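You operate a simulated robot arm through the tools that you are given. There is no shell and no other tool. Be economical: measure what you need, move in short steps, check, and stop when the job is done.

You run a simulated robot arm. Do the job below in one go: nothing can be reset, and whatever is moved stays where it is left.

JOB
Mix oats from the OATS box with milk in the white bowl.
Fine: about 100 ml of each; stir with the red spoon; box, jug and spoon go back.
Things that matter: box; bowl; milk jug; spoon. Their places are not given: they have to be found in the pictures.

The check looks at the end state, three seconds after you hand in, the way a careful person would. Anything else that was tipped, shoved, dropped, spilled or broken makes it a failure.

ROBOT AND FRAMES
A 6-joint arm with a two-finger parallel gripper, fixed in place. Base frame: the origin is at the foot of the arm, x ahead of it, y to its left, z up; the work surface is at about z = 0.91. Units: m, degrees, N and s.
With the tool pointing down near the work surface it reaches from about 0.24 to 0.62 m from the base axis. Its first joint turns from -66.0 to 66.0 degrees. Payload 2.7 kg.
Tool frame: the origin (TCP) lies between the finger pads and is the grasp point; the fingertips stand 0.023 m ahead of it; z points along the fingers, y is the line along which they close. Largest opening 0.094 m; finger width 0.038, thickness 0.01; the body of the gripper, 0.054 by 0.096 m, starts 0.039 m behind the TCP.
Orientation is told as [roll, pitch, yaw] about the base's x, y, z axes, in that order, counted from this pose: with the fingers straight down and closing along the base's y, the tool's x points along the base's -x, its y along +y and its z along -z.

CONTROLS
- The arm moves only by the tool play_rows. Its argument "targets" is a list of rows, each a list of 3 entries, a list of its own where there are three numbers: the turn, a rotation vector about the tool's x, y, z in units of 180 degrees (1.0 is 180 degrees), then the shift along the tool's x, y, z in units of 250 mm (1.0 is 250 mm), then the gripper command, from -1 (shut) to 1 (fully open), values between in proportion. In form: [[[ax, ay, az], [dx, dy, dz], fingers], ...]. A call has 1 to 8 rows; each row is the pose to reach, as a shift and turn from the pose commanded when the call began, along the tool's axes at that moment. A call with a number of a shift or a turn outside -1 to 1 is refused whole. Rows are played at 5 a second. More than 0.05 m and 8.6 degrees between two rows, or a gripper value outside its range, and nothing of the call is played. Where a pose cannot be reached the arm comes as near as it can. A force on the tool above 50 N (or 10 N above the force at the start of the call, whichever is more), or a blocked arm, ends the call early, and 0.2 s more pass. Each finger travels about 0.045 m/s and halts on what it meets, pressing with about 44 N; the grip force reading is that of the motor and also rises with nothing between the fingers. The clock runs only during rows and for 0.2 s after the last one: add rows that repeat a pose to give the fingers time. The reply holds the time, the measured pose of the TCP, the force on the tool along the base axes, the opening and the grip force, in the units named above and with some noise.
- Cameras (640 x 400 px; columns grow to the right, rows downward): "scene" is fixed at [0.0949, -0.4493, 1.415]; the picture's right is [0.56, -0.83, 0.00], its down [-0.39, -0.27, -0.88] and it looks along [0.73, 0.50, -0.47] (base axes); focal length 261 px, centre (320, 200). "wrist" rides on the gripper at [-0.039, 0, -0.044] in the tool frame; the picture's right is [0.00, -1.00, 0.00], its down [0.97, 0.00, -0.24] and it looks along [0.24, 0.00, 0.97] (tool axes); focal length 218 px, centre (320, 200).
- grab_frame(camera): a new picture of that camera. It takes no simulated time.
- pixel_to_xyz(camera, pixels): for up to 12 pixels [column, row] of the newest picture of that camera ("zoom" is the newest enlarged one), the place [x, y, z] in the base frame of the surface seen there, good to about 0.002 m. It takes no simulated time.
- inspect(camera, box): a new picture of the part [left, top, right, bottom] of that camera's present view, enlarged. It takes no simulated time.
- finish_job(): hands the job in; it is judged then, once.

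Work in short steps. Measure before you move; look again where a grasp or a placing could have gone wrong, and mend it. You have 80 turns and 38 pictures in all, those below and enlarged ones among them. Open the gripper and draw the arm clear of the work before you hand the job in, unless the task says otherwise; then end with one line.

The tools are called by a JSON object that holds its "api" and its "payload". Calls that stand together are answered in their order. play_rows: Moves the arm, as the interface text tells. Its arguments: {"type":"object","properties":{"targets":{"type":"array","items":{"type":"array"}}},"required":["targets"]} The other tools are called the same way: grab_frame (camera) takes a picture; pixel_to_xyz (camera, pixels) gives the place of the surface under pixels of a picture; inspect (camera, box) takes an enlarged picture of a part of a camera's view; finish_job () hands the job in.

At the start:

```text
time_s: 0.0
position: [0.3753, -0.0754, 1.2781]
tcp_rot: [0.0, -0.1, -0.1]
contact_force: [0.2, -0.7, 0.3]
opening: 0.0938
grasp_force: 0.1
```

scene: 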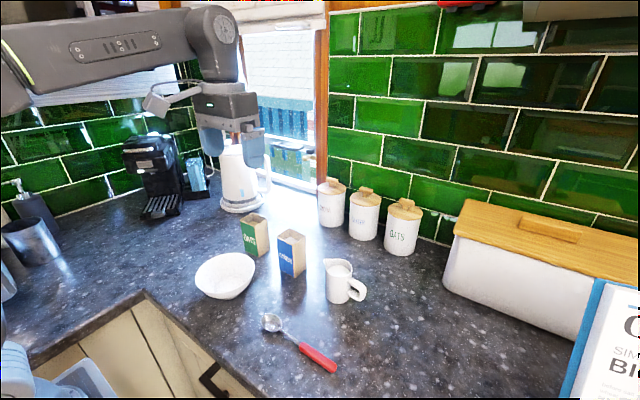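
wrist: 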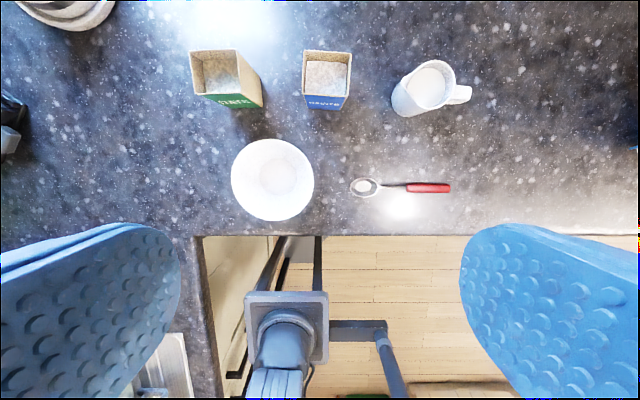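

The scene shows two open boxes (green near 255,235; blue near 291,252), bowl (225,276), jug (342,281) and spoon (300,343). I'll enlarge to read the labels and measure.

{"api": "inspect", "payload": {"camera": "scene", "box": [180, 200, 380, 380]}}

{"api": "inspect", "payload": {"camera": "wrist", "box": [180, 30, 480, 230]}}

```text
2.22 times, centred on (280, 290) of scene
```

zoom: 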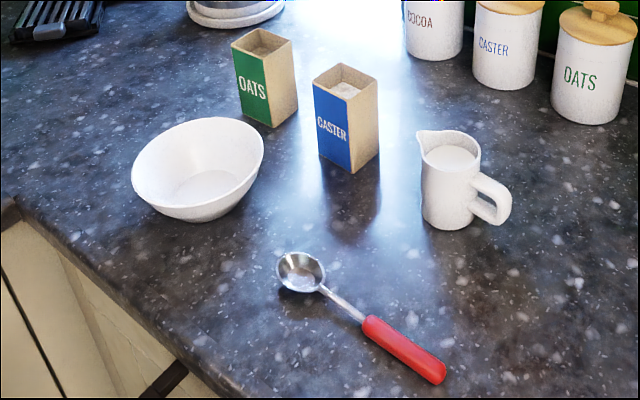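

```text
2.00 times, centred on (330, 130) of wrist
```

zoom: 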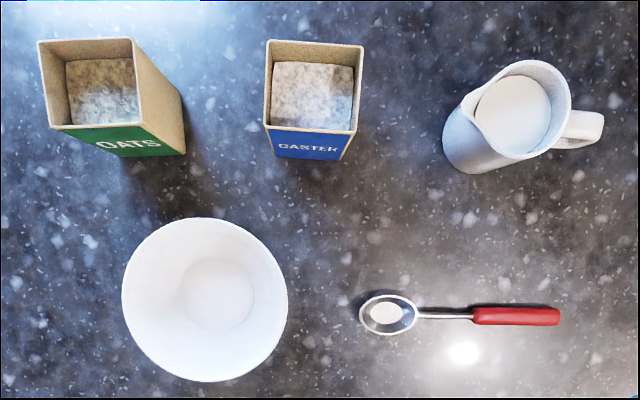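

The zoom shows the green OATS box and blue CASTER box. I measure rims, contents, the bowl, jug and spoon in the wrist zoom.

{"api": "pixel_to_xyz", "payload": {"camera": "zoom", "pixels": [[39, 41], [132, 39], [52, 127], [137, 126], [100, 90], [118, 155], [185, 152], [266, 42], [362, 46], [265, 127], [355, 132], [310, 90]]}}

{"api": "pixel_to_xyz", "payload": {"camera": "zoom", "pixels": [[124, 300], [286, 300], [205, 220], [205, 381], [218, 292], [385, 315], [362, 315], [440, 314], [478, 316], [558, 316], [518, 309], [518, 324]]}}

{"api": "pixel_to_xyz", "payload": {"camera": "zoom", "pixels": [[470, 105], [525, 62], [570, 105], [515, 157], [515, 110], [600, 115], [585, 147], [560, 147], [575, 112], [585, 128], [460, 170], [445, 140]]}}

```text
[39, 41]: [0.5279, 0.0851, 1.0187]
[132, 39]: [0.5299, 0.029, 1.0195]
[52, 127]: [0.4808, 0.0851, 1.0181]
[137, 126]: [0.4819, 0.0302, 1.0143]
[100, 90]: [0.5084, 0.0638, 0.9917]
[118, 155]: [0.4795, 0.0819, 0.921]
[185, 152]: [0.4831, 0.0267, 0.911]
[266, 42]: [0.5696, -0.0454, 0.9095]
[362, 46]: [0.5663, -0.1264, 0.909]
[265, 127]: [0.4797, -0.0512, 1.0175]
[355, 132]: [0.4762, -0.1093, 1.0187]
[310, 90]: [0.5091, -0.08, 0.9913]
```

```text
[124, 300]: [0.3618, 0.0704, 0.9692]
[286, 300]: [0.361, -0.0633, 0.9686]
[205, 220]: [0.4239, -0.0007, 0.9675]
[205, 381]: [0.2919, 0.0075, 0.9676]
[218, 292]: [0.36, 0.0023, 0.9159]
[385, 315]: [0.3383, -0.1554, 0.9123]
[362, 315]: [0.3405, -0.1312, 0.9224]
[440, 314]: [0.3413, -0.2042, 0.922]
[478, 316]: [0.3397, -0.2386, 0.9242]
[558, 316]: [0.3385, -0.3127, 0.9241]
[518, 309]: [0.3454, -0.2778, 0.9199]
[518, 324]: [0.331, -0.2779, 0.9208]
```

```text
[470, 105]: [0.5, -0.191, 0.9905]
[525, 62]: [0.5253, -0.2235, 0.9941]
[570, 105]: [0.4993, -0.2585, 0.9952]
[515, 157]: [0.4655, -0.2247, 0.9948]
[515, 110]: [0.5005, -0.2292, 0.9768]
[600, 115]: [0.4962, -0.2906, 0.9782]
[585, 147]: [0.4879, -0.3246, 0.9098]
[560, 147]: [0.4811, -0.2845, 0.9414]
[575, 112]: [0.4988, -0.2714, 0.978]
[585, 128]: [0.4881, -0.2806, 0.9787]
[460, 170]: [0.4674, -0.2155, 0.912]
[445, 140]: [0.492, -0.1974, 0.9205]
```

OATS box: x 0.481–0.529, y 0.029–0.085, rim z 1.018. Bowl centre (0.358, 0.004), rim 0.968. Jug centre about (0.497, -0.225). I plan a top grasp and then tipping the tool towards +x, so first I test empty, high up, whether that tilted pose over the bowl is reachable.

{"api": "play_rows", "payload": {"targets": [[[0, -0.045, 0], [-0.01, 0.04, 0.04], 1], [[0, -0.09, 0], [-0.02, 0.08, 0.08], 1], [[0, -0.135, 0], [-0.03, 0.12, 0.12], 1], [[0, -0.18, 0], [-0.04, 0.16, 0.16], 1], [[0, -0.225, 0], [-0.05, 0.2, 0.2], 1], [[0, -0.27, 0], [-0.055, 0.24, 0.24], 1], [[0, -0.315, 0], [-0.06, 0.28, 0.28], 1], [[0, -0.36, 0], [-0.06, 0.31, 0.31], 1]]}}

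{"api": "inspect", "payload": {"camera": "scene", "box": [290, 230, 390, 320]}}

```text
time_s: 1.8
position: [0.3902, 0.0001, 1.2044]
tcp_rot: [0.2, -61.7, -2.3]
contact_force: [0.4, 0.0, 0.2]
opening: 0.094
grasp_force: 0.0
out of reach, approached as far as the arm can: row 8
```

```text
4.44 times, centred on (340, 275) of scene
```

zoom: 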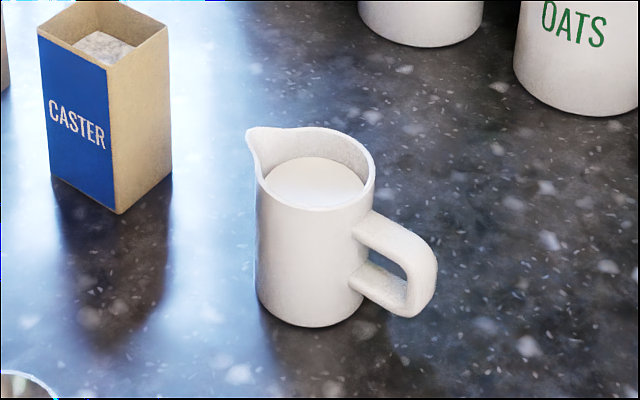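

The pitch is limited to about 62° here. I return upright, then test tilting sideways.

{"api": "play_rows", "payload": {"targets": [[[0, 0.045, 0], [0, 0, 0], 1], [[0, 0.09, 0], [0, 0, 0], 1], [[0, 0.135, 0], [0, 0, 0], 1], [[0, 0.18, 0], [0, 0, 0], 1], [[0, 0.225, 0], [0, 0, 0], 1], [[0, 0.27, 0], [0, 0, 0], 1], [[0, 0.315, 0], [0, 0, 0], 1], [[0, 0.343, 0], [0, 0, 0], 1]]}}

```text
time_s: 3.6
position: [0.3914, 0.0004, 1.2069]
tcp_rot: [-0.1, 0.2, -2.3]
contact_force: [0.3, 0.3, 0.3]
opening: 0.0938
grasp_force: 0.1
```

Upright again; now tilt about tool x (tool pointing towards -y, pours towards +y).

{"api": "play_rows", "payload": {"targets": [[[0.045, 0, 0], [0, 0, 0], 1], [[0.09, 0, 0], [0, 0, 0], 1], [[0.135, 0, 0], [0, 0, 0], 1], [[0.18, 0, 0], [0, 0, 0], 1], [[0.225, 0, 0], [0, 0, 0], 1], [[0.27, 0, 0], [0, 0, 0], 1], [[0.315, 0, 0], [0, 0, 0], 1], [[0.36, 0, 0], [0, 0, 0], 1]]}}

{"api": "play_rows", "payload": {"targets": [[[0.045, 0, 0], [0, 0, 0], 1], [[0.09, 0, 0], [0, 0, 0], 1], [[0.135, 0, 0], [0, 0, 0], 1], [[0.18, 0, 0], [0, 0, 0], 1], [[0.22, 0, 0], [0, 0, 0], 1]]}}

```text
time_s: 5.4
position: [0.3897, -0.0002, 1.2071]
tcp_rot: [-65.2, -0.1, -2.4]
contact_force: [-0.7, -1.0, -0.1]
opening: 0.0942
grasp_force: 0.1
```

```text
time_s: 6.6
position: [0.3974, -0.0244, 1.2059]
tcp_rot: [-104.2, 0.1, -1.7]
contact_force: [0.2, 0.0, 0.0]
opening: 0.0939
grasp_force: 0.1
out of reach, approached as far as the arm can: row 5
```

Sideways tilt reaches 104°. So I'll grasp with the fingers closing along base x (yaw -90) and pour towards +y. Returning upright.

{"api": "play_rows", "payload": {"targets": [[[-0.045, 0, 0], [0, 0, 0], 1], [[-0.09, 0, 0], [0, 0, 0], 1], [[-0.135, 0, 0], [0, 0, 0], 1], [[-0.18, 0, 0], [0, 0, 0], 1], [[-0.225, 0, 0], [0, 0, 0], 1], [[-0.27, 0, 0], [0, 0, 0], 1], [[-0.315, 0, 0], [0, 0, 0], 1], [[-0.36, 0, 0], [0, 0, 0], 1]]}}

{"api": "play_rows", "payload": {"targets": [[[-0.045, 0, 0], [0, 0, 0], 1], [[-0.09, 0, 0], [0, 0, 0], 1], [[-0.135, 0, 0], [0, 0, 0], 1], [[-0.18, 0, 0], [0, 0, 0], 1], [[-0.219, 0, 0], [0, 0, 0], 1]]}}

{"api": "play_rows", "payload": {"targets": [[[0, 0, 0.045], [0, 0, 0], 1], [[0, 0, 0.09], [0, 0, 0], 1], [[0, 0, 0.135], [0, 0, 0], 1], [[0, 0, 0.18], [0, 0, 0], 1], [[0, 0, 0.225], [0, 0, 0], 1], [[0, 0, 0.27], [0, 0, 0], 1], [[0, 0, 0.315], [0, 0, 0], 1], [[0, 0, 0.36], [0, 0, 0], 1]]}}

```text
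time_s: 8.4
position: [0.3989, -0.0248, 1.2053]
tcp_rot: [-39.6, -0.1, -2.3]
contact_force: [-0.6, 1.1, -0.3]
opening: 0.0942
grasp_force: 0.0
```

```text
time_s: 9.6
position: [0.3993, -0.026, 1.2044]
tcp_rot: [-0.2, 0.0, -2.3]
contact_force: [-0.8, -0.9, 0.2]
opening: 0.094
grasp_force: 0.1
```

```text
time_s: 11.4
position: [0.3985, -0.0269, 1.2051]
tcp_rot: [-0.2, -0.3, -67.4]
contact_force: [0.0, 0.6, -0.8]
opening: 0.094
grasp_force: 0.0
```

Finish the yaw to -90, then test the pouring tilt near the real pour position (empty, at z ≈ 1.10).

{"api": "play_rows", "payload": {"targets": [[[0, 0, 0.045], [0, 0, 0], 1], [[0, 0, 0.09], [0, 0, 0], 1], [[0, 0, 0.1256], [0, 0, 0], 1], [[0, 0, 0.1256], [0, 0, 0], 1]]}}

{"api": "play_rows", "payload": {"targets": [[[0, -0.045, 0], [0.0, -0.02, 0.05], 1], [[0, -0.09, 0], [0.01, -0.04, 0.1], 1], [[0, -0.135, 0], [0.02, -0.06, 0.15], 1], [[0, -0.18, 0], [0.028, -0.08, 0.2], 1], [[0, -0.225, 0], [0.028, -0.1, 0.25], 1], [[0, -0.27, 0], [0.028, -0.12, 0.3], 1], [[0, -0.315, 0], [0.028, -0.14, 0.36], 1], [[0, -0.36, 0], [0.028, -0.156, 0.42], 1]]}}

{"api": "play_rows", "payload": {"targets": [[[0, -0.045, 0], [0, 0, 0], 1], [[0, -0.09, 0], [0, 0, 0], 1], [[0, -0.135, 0], [0, 0, 0], 1], [[0, -0.18, 0], [0, 0, 0], 1], [[0, -0.22, 0], [0, 0, 0], 1]]}}

{"api": "grab_frame", "payload": {"camera": "scene"}}

```text
time_s: 12.4
position: [0.3982, -0.0249, 1.2065]
tcp_rot: [-0.1, -0.2, -89.8]
contact_force: [0.4, -0.2, 0.2]
opening: 0.0939
grasp_force: 0.1
```

```text
time_s: 14.2
position: [0.3608, -0.0189, 1.101]
tcp_rot: [0.0, -65.2, -89.8]
contact_force: [-0.1, -0.3, -0.2]
opening: 0.0939
grasp_force: 0.1
```

```text
time_s: 15.4
position: [0.359, -0.0194, 1.0996]
tcp_rot: [-180.0, -75.2, 90.3]
contact_force: [-0.8, -0.1, 0.0]
opening: 0.094
grasp_force: 0.1
```

```text
32 pictures are left
```

scene: 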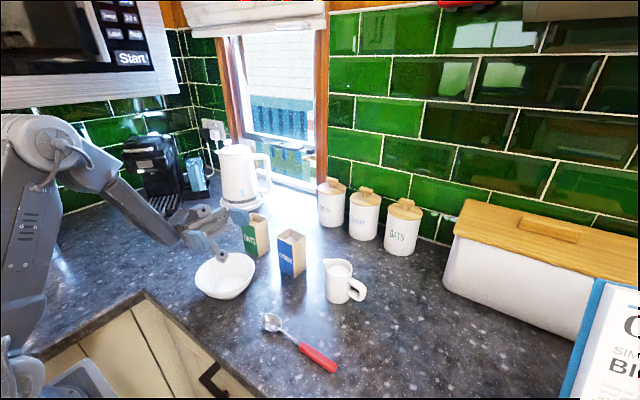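

The pour pose reaches 105° over the bowl. I tilt back upright and go above the OATS box (0.505, 0.057).

{"api": "play_rows", "payload": {"targets": [[[0, 0.045, 0], [0, 0, 0], 1], [[0, 0.09, 0], [0, 0, 0], 1], [[0, 0.135, 0], [0, 0, 0], 1], [[0, 0.18, 0], [0, 0, 0], 1], [[0, 0.22, 0], [0, 0, 0], 1]]}}

{"api": "play_rows", "payload": {"targets": [[[0, 0.045, 0], [0, 0, 0], 1], [[0, 0.09, 0], [0, 0, 0], 1], [[0, 0.135, 0], [0, 0, 0], 1], [[0, 0.18, 0], [0, 0, 0], 1], [[0, 0.225, 0], [0, 0, 0], 1], [[0, 0.27, 0], [0, 0, 0], 1], [[0, 0.315, 0], [0, 0, 0], 1], [[0, 0.36, 0], [0, 0, 0], 1]]}}

{"api": "play_rows", "payload": {"targets": [[[0, 0, 0], [0.077, 0.145, -0.04], 1], [[0, 0, 0], [0.154, 0.29, -0.08], 1], [[0, 0, 0], [0.231, 0.435, -0.08], 1], [[0, 0, 0], [0.308, 0.582, -0.08], 1], [[0, 0, 0], [0.308, 0.582, -0.08], 1]]}}

{"api": "grab_frame", "payload": {"camera": "wrist"}}

```text
time_s: 16.6
position: [0.3586, -0.0193, 1.0989]
tcp_rot: [-0.1, -65.0, -89.6]
contact_force: [1.0, 0.1, -0.7]
opening: 0.094
grasp_force: 0.1
```

```text
time_s: 18.4
position: [0.3579, -0.0199, 1.0993]
tcp_rot: [0.0, -0.2, -89.8]
contact_force: [0.2, 0.3, 0.4]
opening: 0.0939
grasp_force: 0.1
```

```text
time_s: 19.6
position: [0.5025, 0.0596, 1.1195]
tcp_rot: [-0.1, -0.2, -89.6]
contact_force: [0.2, -0.2, 0.1]
opening: 0.0938
grasp_force: 0.1
```

```text
31 pictures are left
```

wrist: 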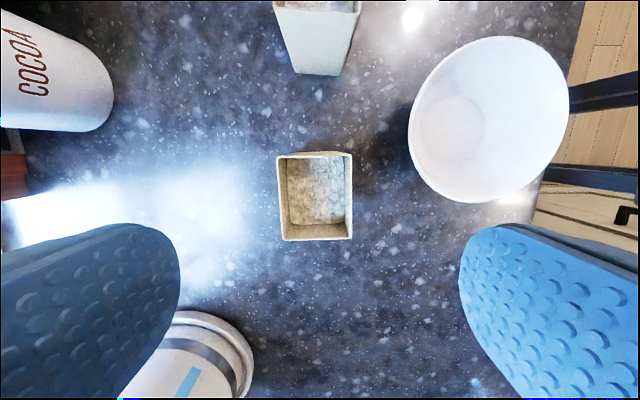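

Box seen at (314,196) between the fingers; the kettle shows at lower left (195,360). Measure both.

{"api": "pixel_to_xyz", "payload": {"camera": "wrist", "pixels": [[278, 156], [351, 154], [284, 240], [352, 238], [316, 195], [200, 318], [250, 365], [175, 365], [225, 340], [240, 395], [150, 390]]}}

{"api": "pixel_to_xyz", "payload": {"camera": "scene", "pixels": [[240, 148], [238, 175], [240, 200], [265, 160], [222, 165], [240, 212], [256, 190]]}}

```text
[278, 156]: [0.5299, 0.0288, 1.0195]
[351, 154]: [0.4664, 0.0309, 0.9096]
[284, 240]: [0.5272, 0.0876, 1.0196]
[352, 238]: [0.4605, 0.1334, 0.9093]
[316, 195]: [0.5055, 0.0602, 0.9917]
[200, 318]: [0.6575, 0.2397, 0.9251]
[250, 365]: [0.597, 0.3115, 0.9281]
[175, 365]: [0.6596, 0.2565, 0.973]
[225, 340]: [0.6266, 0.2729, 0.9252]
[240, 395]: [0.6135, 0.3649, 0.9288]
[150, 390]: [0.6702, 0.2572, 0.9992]
```

```text
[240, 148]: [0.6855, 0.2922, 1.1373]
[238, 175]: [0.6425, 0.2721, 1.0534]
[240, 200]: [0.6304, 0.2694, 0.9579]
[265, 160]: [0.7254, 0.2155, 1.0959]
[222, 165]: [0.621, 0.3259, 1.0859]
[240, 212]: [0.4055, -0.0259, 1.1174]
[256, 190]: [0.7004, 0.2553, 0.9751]
```

Box centre (0.505, 0.058), kettle well clear (y > 0.22). Descend to z ≈ 1.008 and close on the box's ±x faces.

{"api": "play_rows", "payload": {"targets": [[[0, 0, 0], [-0.022, 0.01, 0.15], 1], [[0, 0, 0], [-0.022, 0.01, 0.3], 1], [[0, 0, 0], [-0.022, 0.01, 0.446], 1], [[0, 0, 0], [-0.022, 0.01, 0.446], 1], [[0, 0, 0], [-0.022, 0.01, 0.446], 0.2], [[0, 0, 0], [-0.022, 0.01, 0.446], -0.4], [[0, 0, 0], [-0.022, 0.01, 0.446], -1], [[0, 0, 0], [-0.022, 0.01, 0.446], -1]]}}

{"api": "play_rows", "payload": {"targets": [[[0, 0, 0], [0, 0, 0], -1], [[0, 0, 0], [0, 0, 0], -1]]}}

```text
time_s: 21.4
position: [0.5083, 0.0522, 1.0098]
tcp_rot: [-0.1, -0.3, -89.7]
contact_force: [-0.6, 0.8, 0.0]
opening: 0.0496
grasp_force: 43.9
```

```text
time_s: 22.0
position: [0.5077, 0.0516, 1.0072]
tcp_rot: [-0.1, -0.3, -89.7]
contact_force: [0.5, -0.5, -0.1]
opening: 0.0495
grasp_force: 44.1
```

Box held (opening 0.0495, 44 N); original TCP was (0.508, 0.052, 1.008). Lift, then carry to above the bowl.

{"api": "play_rows", "payload": {"targets": [[[0, 0, 0], [0, 0, -0.1], -1], [[0, 0, 0], [0, 0, -0.25], -1], [[0, 0, 0], [0, 0, -0.4], -1], [[0, 0, 0], [0, 0, -0.55], -1], [[0, 0, 0], [-0.07, -0.15, -0.6], -1], [[0, 0, 0], [-0.14, -0.3, -0.6], -1], [[0, 0, 0], [-0.21, -0.45, -0.6], -1], [[0, 0, 0], [-0.287, -0.6, -0.6], -1]]}}

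{"api": "grab_frame", "payload": {"camera": "scene"}}

```text
time_s: 23.8
position: [0.3568, -0.0196, 1.1583]
tcp_rot: [-0.1, -0.4, -89.7]
contact_force: [0.7, -0.3, -1.8]
opening: 0.0496
grasp_force: 44.2
```

```text
30 pictures are left
```

scene: 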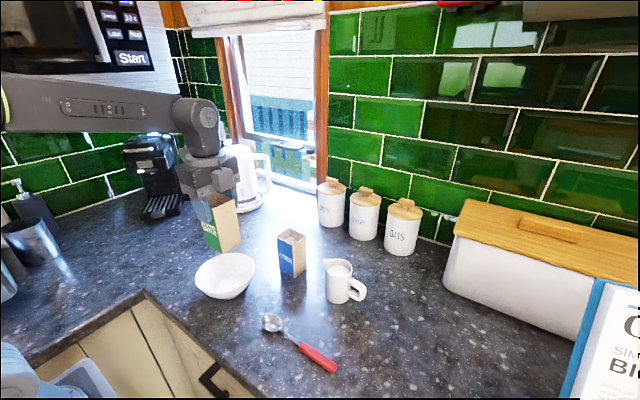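

Carry is fine. Tilt to about 49° while lowering to z ≈ 1.07, then look.

{"api": "play_rows", "payload": {"targets": [[[0, -0.045, 0], [0, 0, 0.05], -1], [[0, -0.09, 0], [0, 0, 0.1], -1], [[0, -0.135, 0], [0, 0, 0.15], -1], [[0, -0.18, 0], [0, 0, 0.2], -1], [[0, -0.225, 0], [0, 0, 0.28], -1], [[0, -0.27, 0], [0, 0, 0.35], -1]]}}

{"api": "inspect", "payload": {"camera": "scene", "box": [150, 170, 310, 310]}}

```text
time_s: 25.2
position: [0.3572, -0.0177, 1.0707]
tcp_rot: [0.1, -49.1, -89.7]
contact_force: [0.5, -0.5, -1.5]
opening: 0.0493
grasp_force: 44.0
```

```text
2.86 times, centred on (230, 240) of scene
```

zoom: 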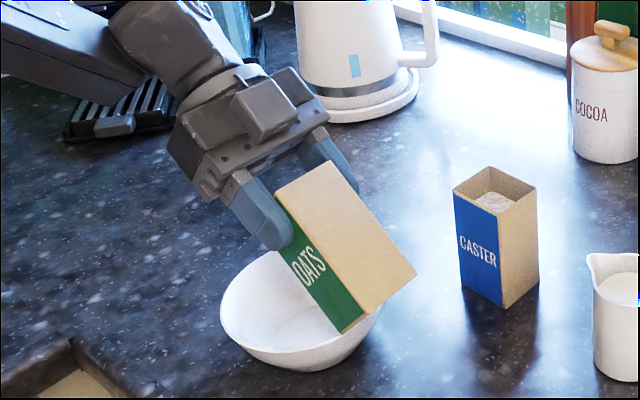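

No oats out yet. Tilt 16° more in two rows and look.

{"api": "play_rows", "payload": {"targets": [[[0, -0.045, 0], [0, 0, 0], -1], [[0, -0.09, 0], [0, 0, 0], -1], [[0, -0.09, 0], [0, 0, 0], -1]]}}

{"api": "inspect", "payload": {"camera": "scene", "box": [150, 170, 310, 310]}}

```text
time_s: 26.0
position: [0.3561, -0.0198, 1.0717]
tcp_rot: [-0.2, -65.1, -89.7]
contact_force: [-0.2, 0.9, -0.8]
opening: 0.0493
grasp_force: 44.6
```

```text
2.86 times, centred on (230, 240) of scene
```

zoom: 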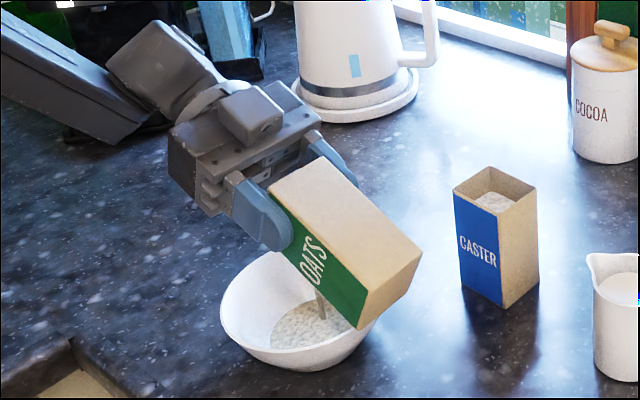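

Oats are flowing (stream at zoom (320,300)) and already cover the bowl bottom. Measure the fill.

{"api": "pixel_to_xyz", "payload": {"camera": "zoom", "pixels": [[300, 325], [285, 330], [275, 320], [270, 343], [300, 345], [240, 330], [320, 300]]}}

```text
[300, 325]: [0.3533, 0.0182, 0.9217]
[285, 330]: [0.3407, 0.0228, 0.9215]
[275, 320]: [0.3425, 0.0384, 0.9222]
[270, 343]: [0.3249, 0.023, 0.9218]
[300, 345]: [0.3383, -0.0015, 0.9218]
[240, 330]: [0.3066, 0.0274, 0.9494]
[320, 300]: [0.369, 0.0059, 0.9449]
```

Level 0.9217 (~25 ml); 100 ml should be at about 0.935. Hold briefly to see whether flow continues.

{"api": "play_rows", "payload": {"targets": [[[0, 0, 0], [0, 0, 0], -1], [[0, 0, 0], [0, 0, 0], -1]]}}

{"api": "inspect", "payload": {"camera": "scene", "box": [150, 170, 310, 310]}}

{"api": "pixel_to_xyz", "payload": {"camera": "zoom", "pixels": [[300, 325], [285, 330], [275, 320], [270, 343], [300, 345], [240, 330], [320, 300]]}}

```text
time_s: 26.6
position: [0.3562, -0.0203, 1.0706]
tcp_rot: [-0.1, -65.1, -89.6]
contact_force: [0.0, -0.2, -1.6]
opening: 0.0496
grasp_force: 43.9
```

```text
2.86 times, centred on (230, 240) of scene
```

zoom: 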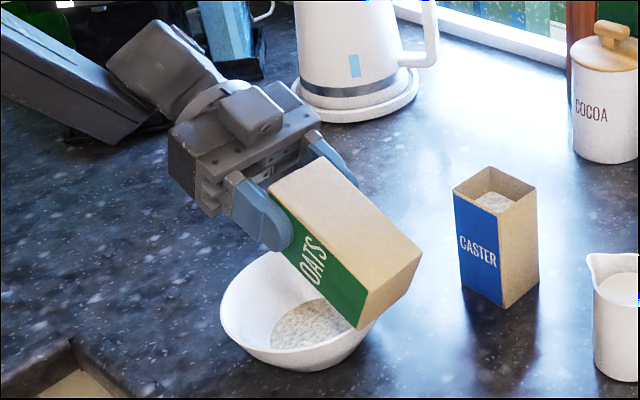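

```text
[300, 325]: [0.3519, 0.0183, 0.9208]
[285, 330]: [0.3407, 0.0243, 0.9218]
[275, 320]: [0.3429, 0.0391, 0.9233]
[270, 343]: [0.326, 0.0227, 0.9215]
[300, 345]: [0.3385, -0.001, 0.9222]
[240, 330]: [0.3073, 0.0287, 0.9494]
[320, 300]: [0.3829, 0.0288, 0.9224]
```

Flow stops by itself at this tilt, so the pour depends on angle. Tilt 9° more and measure.

{"api": "play_rows", "payload": {"targets": [[[0, -0.025, 0], [0, 0, 0], -1], [[0, -0.05, 0], [0, 0, 0], -1], [[0, -0.05, 0], [0, 0, 0], -1], [[0, -0.05, 0], [0, 0, 0], -1], [[0, -0.05, 0], [0, 0, 0], -1]]}}

{"api": "inspect", "payload": {"camera": "scene", "box": [150, 170, 310, 310]}}

{"api": "pixel_to_xyz", "payload": {"camera": "zoom", "pixels": [[300, 325], [285, 330], [275, 320], [270, 340], [300, 345], [262, 335], [320, 340]]}}

```text
time_s: 27.8
position: [0.3567, -0.0204, 1.0708]
tcp_rot: [-0.3, -74.1, -89.5]
contact_force: [-0.7, -1.0, -1.3]
opening: 0.0496
grasp_force: 43.5
```

```text
2.86 times, centred on (230, 240) of scene
```

zoom: 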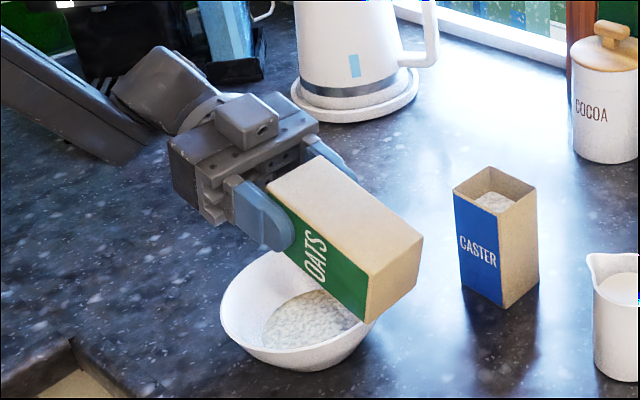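

```text
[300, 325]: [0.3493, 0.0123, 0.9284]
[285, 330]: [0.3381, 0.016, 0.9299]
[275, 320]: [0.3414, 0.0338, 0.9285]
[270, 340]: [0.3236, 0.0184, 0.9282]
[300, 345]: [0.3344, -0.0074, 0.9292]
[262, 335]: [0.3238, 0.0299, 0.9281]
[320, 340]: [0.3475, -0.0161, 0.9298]
```

Level 0.929 (~60 ml), consistent with my angle model. Tilt another 6°.

{"api": "play_rows", "payload": {"targets": [[[0, -0.018, 0], [0, 0, 0], -1], [[0, -0.033, 0], [0, 0, 0], -1], [[0, -0.033, 0], [0, 0, 0], -1], [[0, -0.033, 0], [0, 0, 0], -1], [[0, -0.033, 0], [0, 0, 0], -1]]}}

{"api": "inspect", "payload": {"camera": "scene", "box": [150, 170, 310, 310]}}

{"api": "pixel_to_xyz", "payload": {"camera": "zoom", "pixels": [[300, 325], [285, 330], [275, 320], [270, 340], [300, 345], [262, 325], [320, 340], [238, 345], [235, 320], [250, 350]]}}

```text
time_s: 29.0
position: [0.3575, -0.0196, 1.0714]
tcp_rot: [-0.2, -80.1, -89.4]
contact_force: [0.9, 1.7, -0.8]
opening: 0.0493
grasp_force: 44.1
```

```text
2.86 times, centred on (230, 240) of scene
```

zoom: 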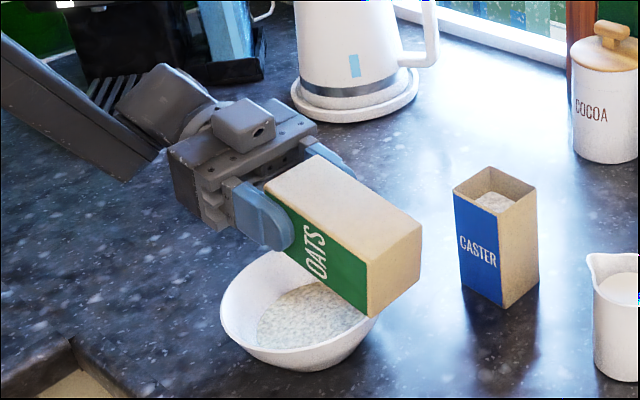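

```text
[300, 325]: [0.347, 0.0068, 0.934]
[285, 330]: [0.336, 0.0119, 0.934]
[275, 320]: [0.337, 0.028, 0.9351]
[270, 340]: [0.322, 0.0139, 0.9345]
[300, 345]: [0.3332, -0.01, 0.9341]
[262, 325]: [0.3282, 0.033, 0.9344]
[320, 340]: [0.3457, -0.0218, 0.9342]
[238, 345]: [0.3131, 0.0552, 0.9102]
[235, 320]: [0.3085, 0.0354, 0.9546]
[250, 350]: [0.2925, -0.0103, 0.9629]
```

Level 0.934 — about 95–100 ml; the box should hold roughly half. Stop here: raise and tilt back upright.

{"api": "play_rows", "payload": {"targets": [[[0, 0.045, 0], [-0.08, 0, -0.014], -1], [[0, 0.09, 0], [-0.16, 0, -0.028], -1], [[0, 0.135, 0], [-0.24, 0, -0.042], -1], [[0, 0.18, 0], [-0.315, 0, -0.056], -1], [[0, 0.225, 0], [-0.315, 0, -0.056], -1], [[0, 0.27, 0], [-0.315, 0, -0.056], -1], [[0, 0.315, 0], [-0.315, 0, -0.056], -1], [[0, 0.36, 0], [-0.315, 0, -0.056], -1]]}}

{"api": "play_rows", "payload": {"targets": [[[0, 0.045, 0], [0, 0, 0], -1], [[0, 0.085, 0], [0, 0, 0], -1], [[0, 0.085, 0], [0, 0, 0], -1]]}}

```text
time_s: 30.8
position: [0.3563, -0.02, 1.1515]
tcp_rot: [0.0, -15.2, -89.8]
contact_force: [-0.2, -1.1, -2.1]
opening: 0.0495
grasp_force: 43.9
```

```text
time_s: 31.6
position: [0.356, -0.0194, 1.1505]
tcp_rot: [0.0, 0.2, -89.7]
contact_force: [-0.4, 0.4, -1.5]
opening: 0.0496
grasp_force: 44.2
```

Upright. Carry back to (0.508, 0.052) and lower to just above the table.

{"api": "play_rows", "payload": {"targets": [[[0, 0, 0], [0.07, 0.15, 0], -1], [[0, 0, 0], [0.14, 0.3, 0], -1], [[0, 0, 0], [0.21, 0.45, 0], -1], [[0, 0, 0], [0.287, 0.6, 0], -1], [[0, 0, 0], [0.287, 0.605, 0.15], -1], [[0, 0, 0], [0.287, 0.605, 0.3], -1], [[0, 0, 0], [0.287, 0.605, 0.45], -1], [[0, 0, 0], [0.287, 0.605, 0.54], -1]]}}

```text
time_s: 33.4
position: [0.5076, 0.0508, 1.0164]
tcp_rot: [0.0, -0.1, -89.7]
contact_force: [0.3, 0.1, -1.0]
opening: 0.0493
grasp_force: 44.4
```

About 8 mm to go; lower gently, then open.

{"api": "play_rows", "payload": {"targets": [[[0, 0, 0], [0, 0, 0.016], -1], [[0, 0, 0], [0, 0, 0.028], -1], [[0, 0, 0], [0, 0, 0.028], -1]]}}

{"api": "inspect", "payload": {"camera": "scene", "box": [200, 190, 300, 280]}}

```text
time_s: 34.2
position: [0.5074, 0.0524, 1.0102]
tcp_rot: [-0.1, 0.0, -89.6]
contact_force: [0.4, 0.1, 0.9]
opening: 0.0492
grasp_force: 43.4
```

```text
4.44 times, centred on (250, 235) of scene
```

zoom: 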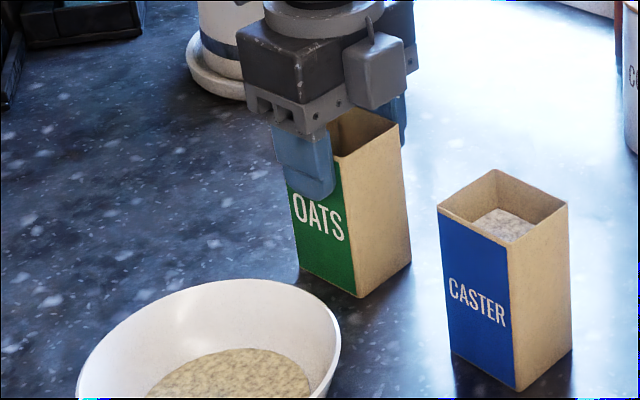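

Force went from -1.0 to +0.9 N: the box stands on the surface. Open and rise to z ≈ 1.17.

{"api": "play_rows", "payload": {"targets": [[[0, 0, 0], [0, 0, 0], -0.5], [[0, 0, 0], [0, 0, 0], 0.3], [[0, 0, 0], [0, 0, 0], 1], [[0, 0, 0], [0, 0, 0], 1], [[0, 0, 0], [0, 0, -0.15], 1], [[0, 0, 0], [0, 0, -0.3], 1], [[0, 0, 0], [0, 0, -0.45], 1], [[0, 0, 0], [0, 0, -0.62], 1]]}}

{"api": "grab_frame", "payload": {"camera": "wrist"}}

{"api": "pixel_to_xyz", "payload": {"camera": "wrist", "pixels": [[316, 195], [316, 210], [470, 120], [490, 120], [450, 120], [470, 140], [470, 100]]}}

```text
time_s: 36.0
position: [0.5084, 0.0545, 1.164]
tcp_rot: [0.0, -0.1, -89.7]
contact_force: [-0.3, 0.2, 0.0]
opening: 0.0939
grasp_force: 0.0
```

```text
23 pictures are left
```

wrist: 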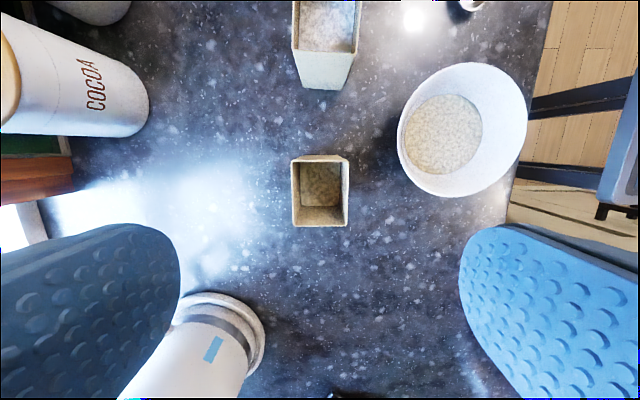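

```text
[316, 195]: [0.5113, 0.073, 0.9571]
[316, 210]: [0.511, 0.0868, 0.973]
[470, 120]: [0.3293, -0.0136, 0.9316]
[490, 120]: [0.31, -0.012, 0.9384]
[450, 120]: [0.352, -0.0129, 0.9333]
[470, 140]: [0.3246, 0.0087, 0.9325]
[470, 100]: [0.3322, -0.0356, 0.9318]
```

Measure oats disc edges in the bowl and the remaining level in the box for a better volume estimate.

{"api": "pixel_to_xyz", "payload": {"camera": "wrist", "pixels": [[409, 140], [478, 128], [450, 97], [438, 172], [305, 170], [335, 170], [305, 190], [335, 190], [320, 180], [320, 203]]}}

{"api": "pixel_to_xyz", "payload": {"camera": "wrist", "pixels": [[293, 157], [342, 156], [294, 226], [346, 225]]}}

```text
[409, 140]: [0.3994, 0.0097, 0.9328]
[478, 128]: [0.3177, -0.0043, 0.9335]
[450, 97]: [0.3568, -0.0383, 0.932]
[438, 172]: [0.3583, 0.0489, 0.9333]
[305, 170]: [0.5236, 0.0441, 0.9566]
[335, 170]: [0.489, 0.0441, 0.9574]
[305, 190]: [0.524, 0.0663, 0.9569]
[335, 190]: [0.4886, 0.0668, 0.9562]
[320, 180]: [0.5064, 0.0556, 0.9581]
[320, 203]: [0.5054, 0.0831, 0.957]
```

```text
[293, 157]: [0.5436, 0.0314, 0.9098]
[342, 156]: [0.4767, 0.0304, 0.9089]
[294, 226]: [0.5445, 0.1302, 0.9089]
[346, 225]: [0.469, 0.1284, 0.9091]
```

Disc radius ≈0.0435 at 0.933, and the box dropped 35 mm: only ~80–85 ml poured. I'll regrasp and pour ~17 ml more (tilt ≈ 83.5°).

{"api": "play_rows", "payload": {"targets": [[[0, 0, 0], [0, 0, 0.16], 1], [[0, 0, 0], [0, 0, 0.32], 1], [[0, 0, 0], [0, 0, 0.48], 1], [[0, 0, 0], [0, 0, 0.62], 1], [[0, 0, 0], [0, 0, 0.62], 0.2], [[0, 0, 0], [0, 0, 0.62], -0.4], [[0, 0, 0], [0, 0, 0.62], -1], [[0, 0, 0], [0, 0, 0.62], -1]]}}

{"api": "play_rows", "payload": {"targets": [[[0, 0, 0], [0, 0, 0], -1], [[0, 0, 0], [0, 0, -0.15], -1], [[0, 0, 0], [0, 0, -0.35], -1], [[0, 0, 0], [0, 0, -0.55], -1], [[0, 0, 0], [-0.07, -0.15, -0.6], -1], [[0, 0, 0], [-0.14, -0.3, -0.6], -1], [[0, 0, 0], [-0.21, -0.45, -0.6], -1], [[0, 0, 0], [-0.287, -0.6, -0.6], -1]]}}

{"api": "play_rows", "payload": {"targets": [[[0, -0.045, 0], [0, 0, 0.05], -1], [[0, -0.09, 0], [0, 0, 0.1], -1], [[0, -0.135, 0], [0, 0, 0.15], -1], [[0, -0.18, 0], [0, 0, 0.2], -1], [[0, -0.225, 0], [0, 0, 0.28], -1], [[0, -0.27, 0], [0, 0, 0.35], -1], [[0, -0.315, 0], [0, 0, 0.35], -1], [[0, -0.36, 0], [0, 0, 0.35], -1]]}}

```text
time_s: 37.8
position: [0.5088, 0.0533, 1.0091]
tcp_rot: [-0.1, 0.0, -89.7]
contact_force: [0.8, 0.5, -0.1]
opening: 0.0496
grasp_force: 44.0
```

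```text
time_s: 39.6
position: [0.3619, -0.021, 1.1558]
tcp_rot: [0.0, 0.0, -89.7]
contact_force: [-0.3, 0.4, -1.0]
opening: 0.0493
grasp_force: 43.5
```

```text
time_s: 41.4
position: [0.3578, -0.0194, 1.0702]
tcp_rot: [0.1, -64.9, -89.8]
contact_force: [0.0, -0.2, -1.6]
opening: 0.0494
grasp_force: 44.2
```

Tilt from 65° to about 83.5° with a hold, then look at the bowl.

{"api": "play_rows", "payload": {"targets": [[[0, -0.04, 0], [0, 0, 0], -1], [[0, -0.075, 0], [0, 0, 0], -1], [[0, -0.09, 0], [0, 0, 0], -1], [[0, -0.103, 0], [0, 0, 0], -1], [[0, -0.103, 0], [0, 0, 0], -1], [[0, -0.103, 0], [0, 0, 0], -1], [[0, -0.103, 0], [0, 0, 0], -1]]}}

{"api": "inspect", "payload": {"camera": "scene", "box": [150, 170, 310, 310]}}

{"api": "pixel_to_xyz", "payload": {"camera": "zoom", "pixels": [[300, 325], [285, 330], [275, 320], [270, 340], [300, 345], [262, 325], [320, 340], [290, 310]]}}

```text
time_s: 43.0
position: [0.3576, -0.0196, 1.0712]
tcp_rot: [-0.4, -83.3, -89.3]
contact_force: [0.3, 0.3, -0.7]
opening: 0.0494
grasp_force: 43.9
```

```text
2.86 times, centred on (230, 240) of scene
```

zoom: 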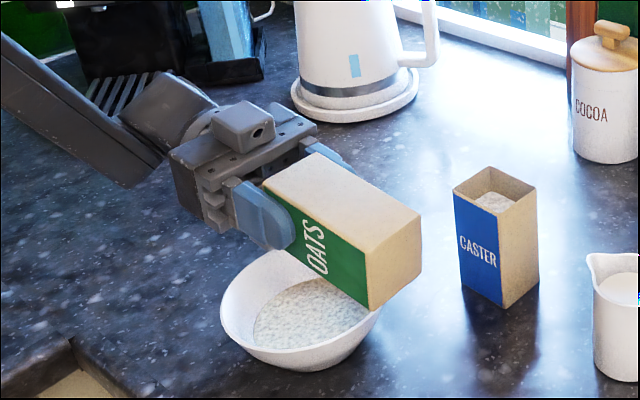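

```text
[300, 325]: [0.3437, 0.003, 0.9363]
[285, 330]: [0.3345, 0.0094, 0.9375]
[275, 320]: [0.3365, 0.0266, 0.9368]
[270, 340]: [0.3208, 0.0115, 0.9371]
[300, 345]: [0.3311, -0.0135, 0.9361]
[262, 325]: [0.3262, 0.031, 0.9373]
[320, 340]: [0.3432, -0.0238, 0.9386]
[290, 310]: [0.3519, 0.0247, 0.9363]
```

Level rose ~3 mm (+~18 ml), so about 100 ml. Raise, tilt back, and return the box.

{"api": "play_rows", "payload": {"targets": [[[0, 0.045, 0], [-0.08, 0, -0.01], -1], [[0, 0.09, 0], [-0.16, 0, -0.02], -1], [[0, 0.135, 0], [-0.24, 0, -0.03], -1], [[0, 0.18, 0], [-0.315, 0, -0.037], -1], [[0, 0.225, 0], [-0.315, 0, -0.037], -1], [[0, 0.27, 0], [-0.315, 0, -0.037], -1], [[0, 0.315, 0], [-0.315, 0, -0.037], -1], [[0, 0.36, 0], [-0.315, 0, -0.037], -1]]}}

{"api": "play_rows", "payload": {"targets": [[[0, 0.045, 0], [0, 0, 0], -1], [[0, 0.09, 0], [0, 0, 0], -1], [[0, 0.103, 0], [0, 0, 0], -1], [[0, 0.103, 0], [0, 0, 0], -1]]}}

{"api": "play_rows", "payload": {"targets": [[[0, 0, 0], [0.07, 0.15, 0], -1], [[0, 0, 0], [0.14, 0.3, 0], -1], [[0, 0, 0], [0.21, 0.45, 0], -1], [[0, 0, 0], [0.287, 0.6, 0], -1], [[0, 0, 0], [0.287, 0.6, 0.15], -1], [[0, 0, 0], [0.287, 0.6, 0.3], -1], [[0, 0, 0], [0.287, 0.6, 0.45], -1], [[0, 0, 0], [0.287, 0.6, 0.54], -1]]}}

```text
time_s: 44.8
position: [0.3576, -0.018, 1.1501]
tcp_rot: [0.1, -18.4, -89.6]
contact_force: [-0.9, -0.2, -1.5]
opening: 0.0495
grasp_force: 44.1
```

```text
time_s: 45.8
position: [0.3578, -0.0194, 1.1523]
tcp_rot: [0.0, 0.2, -89.7]
contact_force: [0.7, -0.1, -1.3]
opening: 0.0495
grasp_force: 44.1
```

```text
time_s: 47.6
position: [0.5063, 0.0541, 1.015]
tcp_rot: [-0.1, -0.1, -89.7]
contact_force: [0.0, 1.0, -0.7]
opening: 0.0495
grasp_force: 43.7
```

Lower the last ~6 mm and check force.

{"api": "play_rows", "payload": {"targets": [[[0, 0, 0], [0, 0, 0.014], -1], [[0, 0, 0], [0, 0, 0.026], -1], [[0, 0, 0], [0, 0, 0.026], -1]]}}

```text
time_s: 48.4
position: [0.5072, 0.0541, 1.0097]
tcp_rot: [0.0, 0.1, -89.7]
contact_force: [-0.8, -0.3, 0.1]
opening: 0.0493
grasp_force: 44.0
```

Essentially at contact; one more millimetre, then release and rise.

{"api": "play_rows", "payload": {"targets": [[[0, 0, 0], [0, 0, 0.004], -1], [[0, 0, 0], [0, 0, 0.004], -0.5], [[0, 0, 0], [0, 0, 0.004], 0.3], [[0, 0, 0], [0, 0, 0.004], 1], [[0, 0, 0], [0, 0, 0.004], 1], [[0, 0, 0], [0, 0, -0.15], 1], [[0, 0, 0], [0, 0, -0.35], 1], [[0, 0, 0], [0, 0, -0.55], 1]]}}

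{"api": "play_rows", "payload": {"targets": [[[0, 0, 0], [-0.16, 0, -0.03], 1], [[0, 0, 0], [-0.32, -0.01, -0.03], 1], [[0, 0, 0], [-0.48, -0.02, -0.03], 1], [[0, 0, 0], [-0.64, -0.03, -0.03], 1], [[0, 0, 0], [-0.8, -0.04, -0.03], 1], [[0, 0, 0], [-0.96, -0.044, -0.03], 1], [[0, 0, 0], [-0.96, -0.044, -0.03], 1]]}}

{"api": "grab_frame", "payload": {"camera": "wrist"}}

```text
time_s: 50.2
position: [0.5061, 0.0539, 1.1489]
tcp_rot: [-0.1, -0.1, -89.8]
contact_force: [0.3, -0.5, -0.2]
opening: 0.0941
grasp_force: 0.0
```

```text
time_s: 51.8
position: [0.4981, -0.1821, 1.1547]
tcp_rot: [-0.1, 0.1, -89.7]
contact_force: [-0.3, -0.3, 0.1]
opening: 0.0939
grasp_force: 0.1
```

```text
21 pictures are left
```

wrist: 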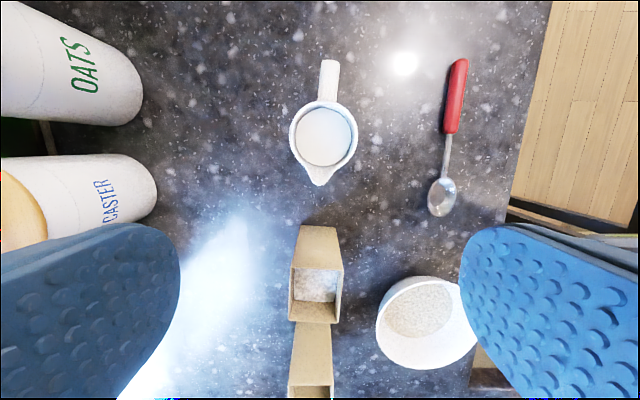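

Jug: centre about (324,137), spout at (319,183), handle to (330,65). Measure.

{"api": "pixel_to_xyz", "payload": {"camera": "wrist", "pixels": [[319, 183], [291, 135], [356, 133], [324, 104], [324, 135], [330, 65], [330, 90], [310, 170], [333, 170], [324, 99]]}}

{"api": "inspect", "payload": {"camera": "wrist", "box": [270, 50, 380, 200]}}

```text
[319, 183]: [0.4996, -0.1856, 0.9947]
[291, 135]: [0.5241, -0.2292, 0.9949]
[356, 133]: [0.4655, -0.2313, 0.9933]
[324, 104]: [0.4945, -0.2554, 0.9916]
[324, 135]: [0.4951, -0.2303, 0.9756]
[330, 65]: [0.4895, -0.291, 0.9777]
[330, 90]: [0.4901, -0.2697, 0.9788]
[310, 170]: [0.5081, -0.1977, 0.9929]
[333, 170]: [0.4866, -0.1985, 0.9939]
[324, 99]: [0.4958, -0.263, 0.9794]
```

```text
2.67 times, centred on (325, 125) of wrist
```

zoom: 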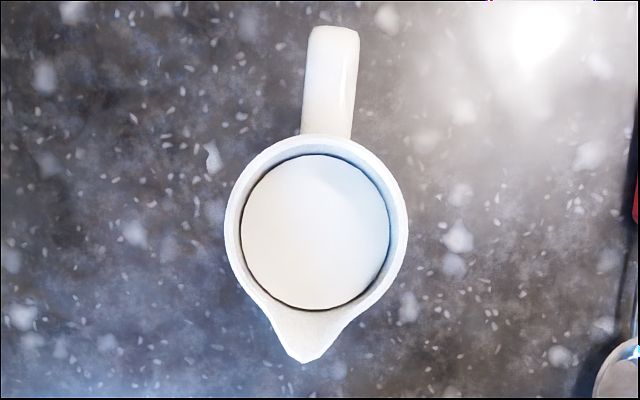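

Jug centre ≈ (0.495, -0.230), rim 0.994, spout tip (0.4996, -0.186) about 6° off +y. Check the canisters' clearance before going down.

{"api": "pixel_to_xyz", "payload": {"camera": "wrist", "pixels": [[142, 90], [155, 190], [140, 100], [120, 60], [100, 20], [130, 160]]}}

{"api": "play_rows", "payload": {"targets": [[[0, 0, 0.015], [-0.1, -0.006, 0], 1], [[0, 0, 0.034], [-0.192, -0.012, 0], 1], [[0, 0, 0.034], [-0.192, -0.012, 0], 1]]}}

```text
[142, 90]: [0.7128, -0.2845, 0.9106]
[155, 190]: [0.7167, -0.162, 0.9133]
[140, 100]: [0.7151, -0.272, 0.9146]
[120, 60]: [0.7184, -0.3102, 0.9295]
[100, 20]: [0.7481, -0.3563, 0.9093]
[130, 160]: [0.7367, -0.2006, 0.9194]
```

```text
time_s: 52.6
position: [0.495, -0.234, 1.1557]
tcp_rot: [0.1, 0.0, -95.9]
contact_force: [0.4, -0.3, -0.1]
opening: 0.0943
grasp_force: 0.1
```

Canisters are far off. Descend to z ≈ 0.985 and close on the jug body.

{"api": "play_rows", "payload": {"targets": [[[0, 0, 0], [0.012, 0, 0.18], 1], [[0, 0, 0], [0.012, 0, 0.36], 1], [[0, 0, 0], [0.012, 0, 0.54], 1], [[0, 0, 0], [0.012, 0, 0.68], 1], [[0, 0, 0], [0.012, 0, 0.68], 1], [[0, 0, 0], [0.012, 0, 0.68], 0.4], [[0, 0, 0], [0.012, 0, 0.68], -0.1], [[0, 0, 0], [0.012, 0, 0.68], -0.5]]}}

{"api": "play_rows", "payload": {"targets": [[[0, 0, 0], [0, 0, 0], -1], [[0, 0, 0], [0, 0, 0], -1]]}}

{"api": "inspect", "payload": {"camera": "scene", "box": [290, 200, 400, 320]}}

```text
time_s: 54.4
position: [0.4959, -0.2333, 0.984]
tcp_rot: [-0.1, -0.1, -95.9]
contact_force: [-0.4, 0.4, 0.7]
opening: 0.0589
grasp_force: 39.0
```

```text
time_s: 55.0
position: [0.496, -0.2336, 0.9841]
tcp_rot: [-0.2, 0.0, -95.9]
contact_force: [-1.2, 0.9, -0.6]
opening: 0.0588
grasp_force: 44.1
```

```text
3.33 times, centred on (345, 260) of scene
```

zoom: 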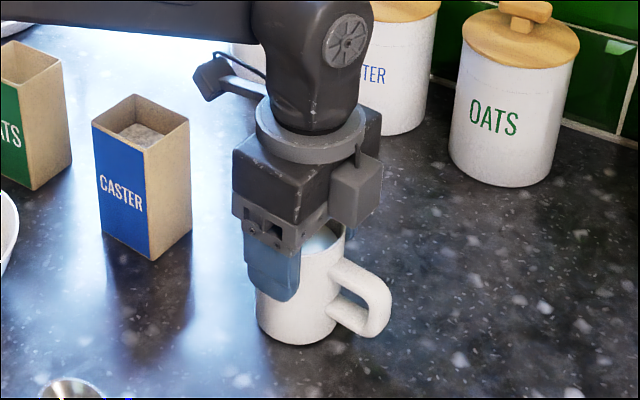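

Jug held (0.0588, 44 N), original TCP (0.496, -0.2335, 0.984). Lift gently and carry to (0.355, -0.035).

{"api": "play_rows", "payload": {"targets": [[[0, 0, 0], [0, 0, -0.06], -1], [[0, 0, 0], [0, 0, -0.16], -1], [[0, 0, 0], [0, 0, -0.28], -1], [[0, 0, 0], [0, 0, -0.4], -1], [[0, 0, 0], [0, 0, -0.48], -1], [[0, 0, 0], [0, 0, -0.52], -1]]}}

{"api": "play_rows", "payload": {"targets": [[[0, 0, 0], [0.05, -0.044, 0], -1], [[0, 0, 0], [0.15, -0.132, 0], -1], [[0, 0, 0], [0.26, -0.229, 0], -1], [[0, 0, 0], [0.37, -0.326, 0], -1], [[0, 0, 0], [0.48, -0.423, 0], -1], [[0, 0, 0], [0.58, -0.511, 0], -1], [[0, 0, 0], [0.67, -0.59, 0], -1], [[0, 0, 0], [0.731, -0.644, 0], -1]]}}

```text
time_s: 56.4
position: [0.4938, -0.2319, 1.1142]
tcp_rot: [-0.2, 0.0, -95.9]
contact_force: [-0.7, 0.1, -3.7]
opening: 0.0586
grasp_force: 44.2
```

```text
time_s: 58.2
position: [0.3547, -0.0363, 1.113]
tcp_rot: [0.0, 0.0, -95.9]
contact_force: [-0.5, -0.1, -2.9]
opening: 0.0588
grasp_force: 44.0
```

Over the bowl. Tilt to 35° while lowering to z ≈ 1.06 and look.

{"api": "play_rows", "payload": {"targets": [[[0, -0.03, 0], [0, 0, 0.05], -1], [[0, -0.065, 0], [0, 0, 0.1], -1], [[0, -0.1, 0], [0, 0, 0.15], -1], [[0, -0.135, 0], [0, 0, 0.19], -1], [[0, -0.165, 0], [0, 0, 0.21], -1], [[0, -0.195, 0], [0, 0, 0.21], -1], [[0, -0.195, 0], [0, 0, 0.21], -1]]}}

{"api": "inspect", "payload": {"camera": "scene", "box": [150, 170, 310, 310]}}

{"api": "pixel_to_xyz", "payload": {"camera": "zoom", "pixels": [[300, 325], [285, 330], [275, 320], [270, 340], [300, 345], [262, 325], [320, 340], [290, 310]]}}

```text
time_s: 59.8
position: [0.3536, -0.034, 1.0617]
tcp_rot: [0.0, -35.1, -95.8]
contact_force: [0.6, -0.6, -2.5]
opening: 0.059
grasp_force: 44.4
```

```text
2.86 times, centred on (230, 240) of scene
```

zoom: 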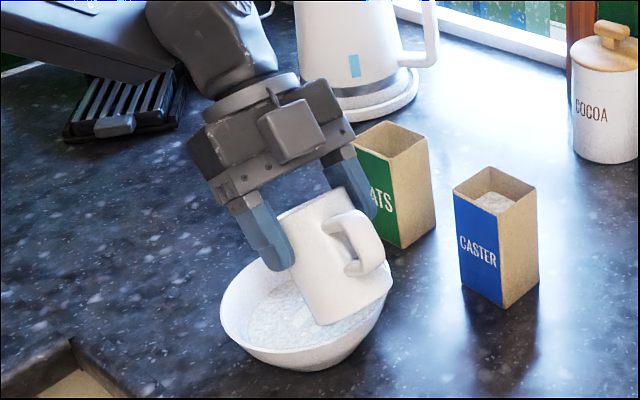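

```text
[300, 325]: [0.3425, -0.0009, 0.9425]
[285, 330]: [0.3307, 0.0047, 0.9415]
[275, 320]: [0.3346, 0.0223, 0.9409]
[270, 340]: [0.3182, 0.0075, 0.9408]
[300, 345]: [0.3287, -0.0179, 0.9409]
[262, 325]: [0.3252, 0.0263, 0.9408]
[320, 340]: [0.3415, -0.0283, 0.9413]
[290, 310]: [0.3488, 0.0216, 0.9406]
```

Milk is flowing: level 0.941 (~27 ml added). Target about 0.949. Tilt on to 47°.

{"api": "play_rows", "payload": {"targets": [[[0, -0.03, 0], [0, 0, 0], -1], [[0, -0.065, 0], [0, 0, 0], -1], [[0, -0.065, 0], [0, 0, 0], -1], [[0, -0.065, 0], [0, 0, 0], -1], [[0, -0.065, 0], [0, 0, 0], -1]]}}

{"api": "inspect", "payload": {"camera": "scene", "box": [150, 170, 310, 310]}}

{"api": "pixel_to_xyz", "payload": {"camera": "zoom", "pixels": [[300, 325], [285, 330], [275, 320], [270, 340], [300, 345], [262, 325], [320, 340], [290, 310]]}}

```text
time_s: 61.0
position: [0.353, -0.0338, 1.0612]
tcp_rot: [-0.1, -46.9, -95.7]
contact_force: [0.1, 0.1, -3.2]
opening: 0.0588
grasp_force: 44.0
```

```text
2.86 times, centred on (230, 240) of scene
```

zoom: 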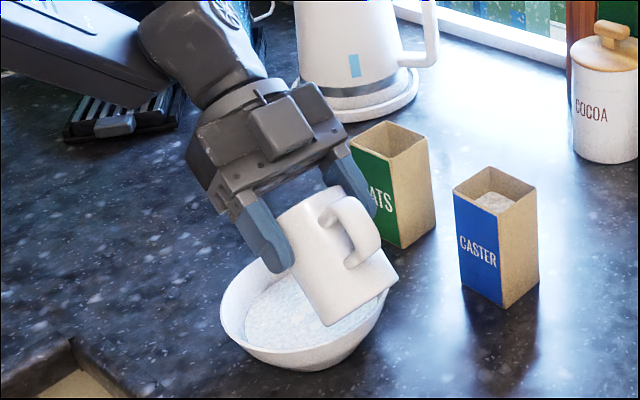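

```text
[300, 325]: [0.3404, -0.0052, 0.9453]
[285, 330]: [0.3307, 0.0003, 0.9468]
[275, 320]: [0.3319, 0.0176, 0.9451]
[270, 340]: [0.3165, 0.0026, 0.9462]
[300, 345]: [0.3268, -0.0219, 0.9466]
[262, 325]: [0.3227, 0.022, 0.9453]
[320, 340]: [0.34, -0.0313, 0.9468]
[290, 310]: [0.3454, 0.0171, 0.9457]
```

Level 0.946 (~65 ml). Tilt another 6° and measure.

{"api": "play_rows", "payload": {"targets": [[[0, -0.018, 0], [0, 0, 0], -1], [[0, -0.033, 0], [0, 0, 0], -1], [[0, -0.033, 0], [0, 0, 0], -1], [[0, -0.033, 0], [0, 0, 0], -1], [[0, -0.033, 0], [0, 0, 0], -1]]}}

{"api": "inspect", "payload": {"camera": "scene", "box": [150, 170, 310, 310]}}

{"api": "pixel_to_xyz", "payload": {"camera": "zoom", "pixels": [[300, 325], [285, 330], [275, 320], [270, 340], [300, 345], [262, 325], [320, 340], [290, 310], [244, 320], [240, 330], [248, 310]]}}

```text
time_s: 62.2
position: [0.3536, -0.0333, 1.062]
tcp_rot: [-0.1, -52.7, -95.8]
contact_force: [0.5, -0.3, -2.8]
opening: 0.0586
grasp_force: 44.0
```

```text
2.86 times, centred on (230, 240) of scene
```

zoom: 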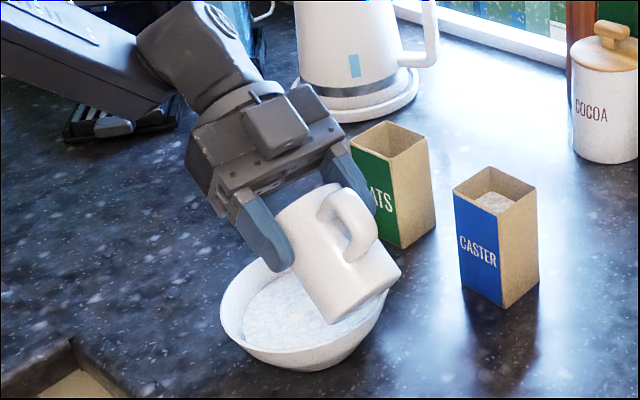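

```text
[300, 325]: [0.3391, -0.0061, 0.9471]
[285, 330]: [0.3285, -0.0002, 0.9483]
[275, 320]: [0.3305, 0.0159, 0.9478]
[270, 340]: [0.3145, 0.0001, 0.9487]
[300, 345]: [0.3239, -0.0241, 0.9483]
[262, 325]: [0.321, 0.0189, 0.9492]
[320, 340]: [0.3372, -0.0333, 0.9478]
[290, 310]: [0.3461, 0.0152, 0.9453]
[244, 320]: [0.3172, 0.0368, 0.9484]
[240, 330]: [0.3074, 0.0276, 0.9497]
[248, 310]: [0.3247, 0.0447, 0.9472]
```

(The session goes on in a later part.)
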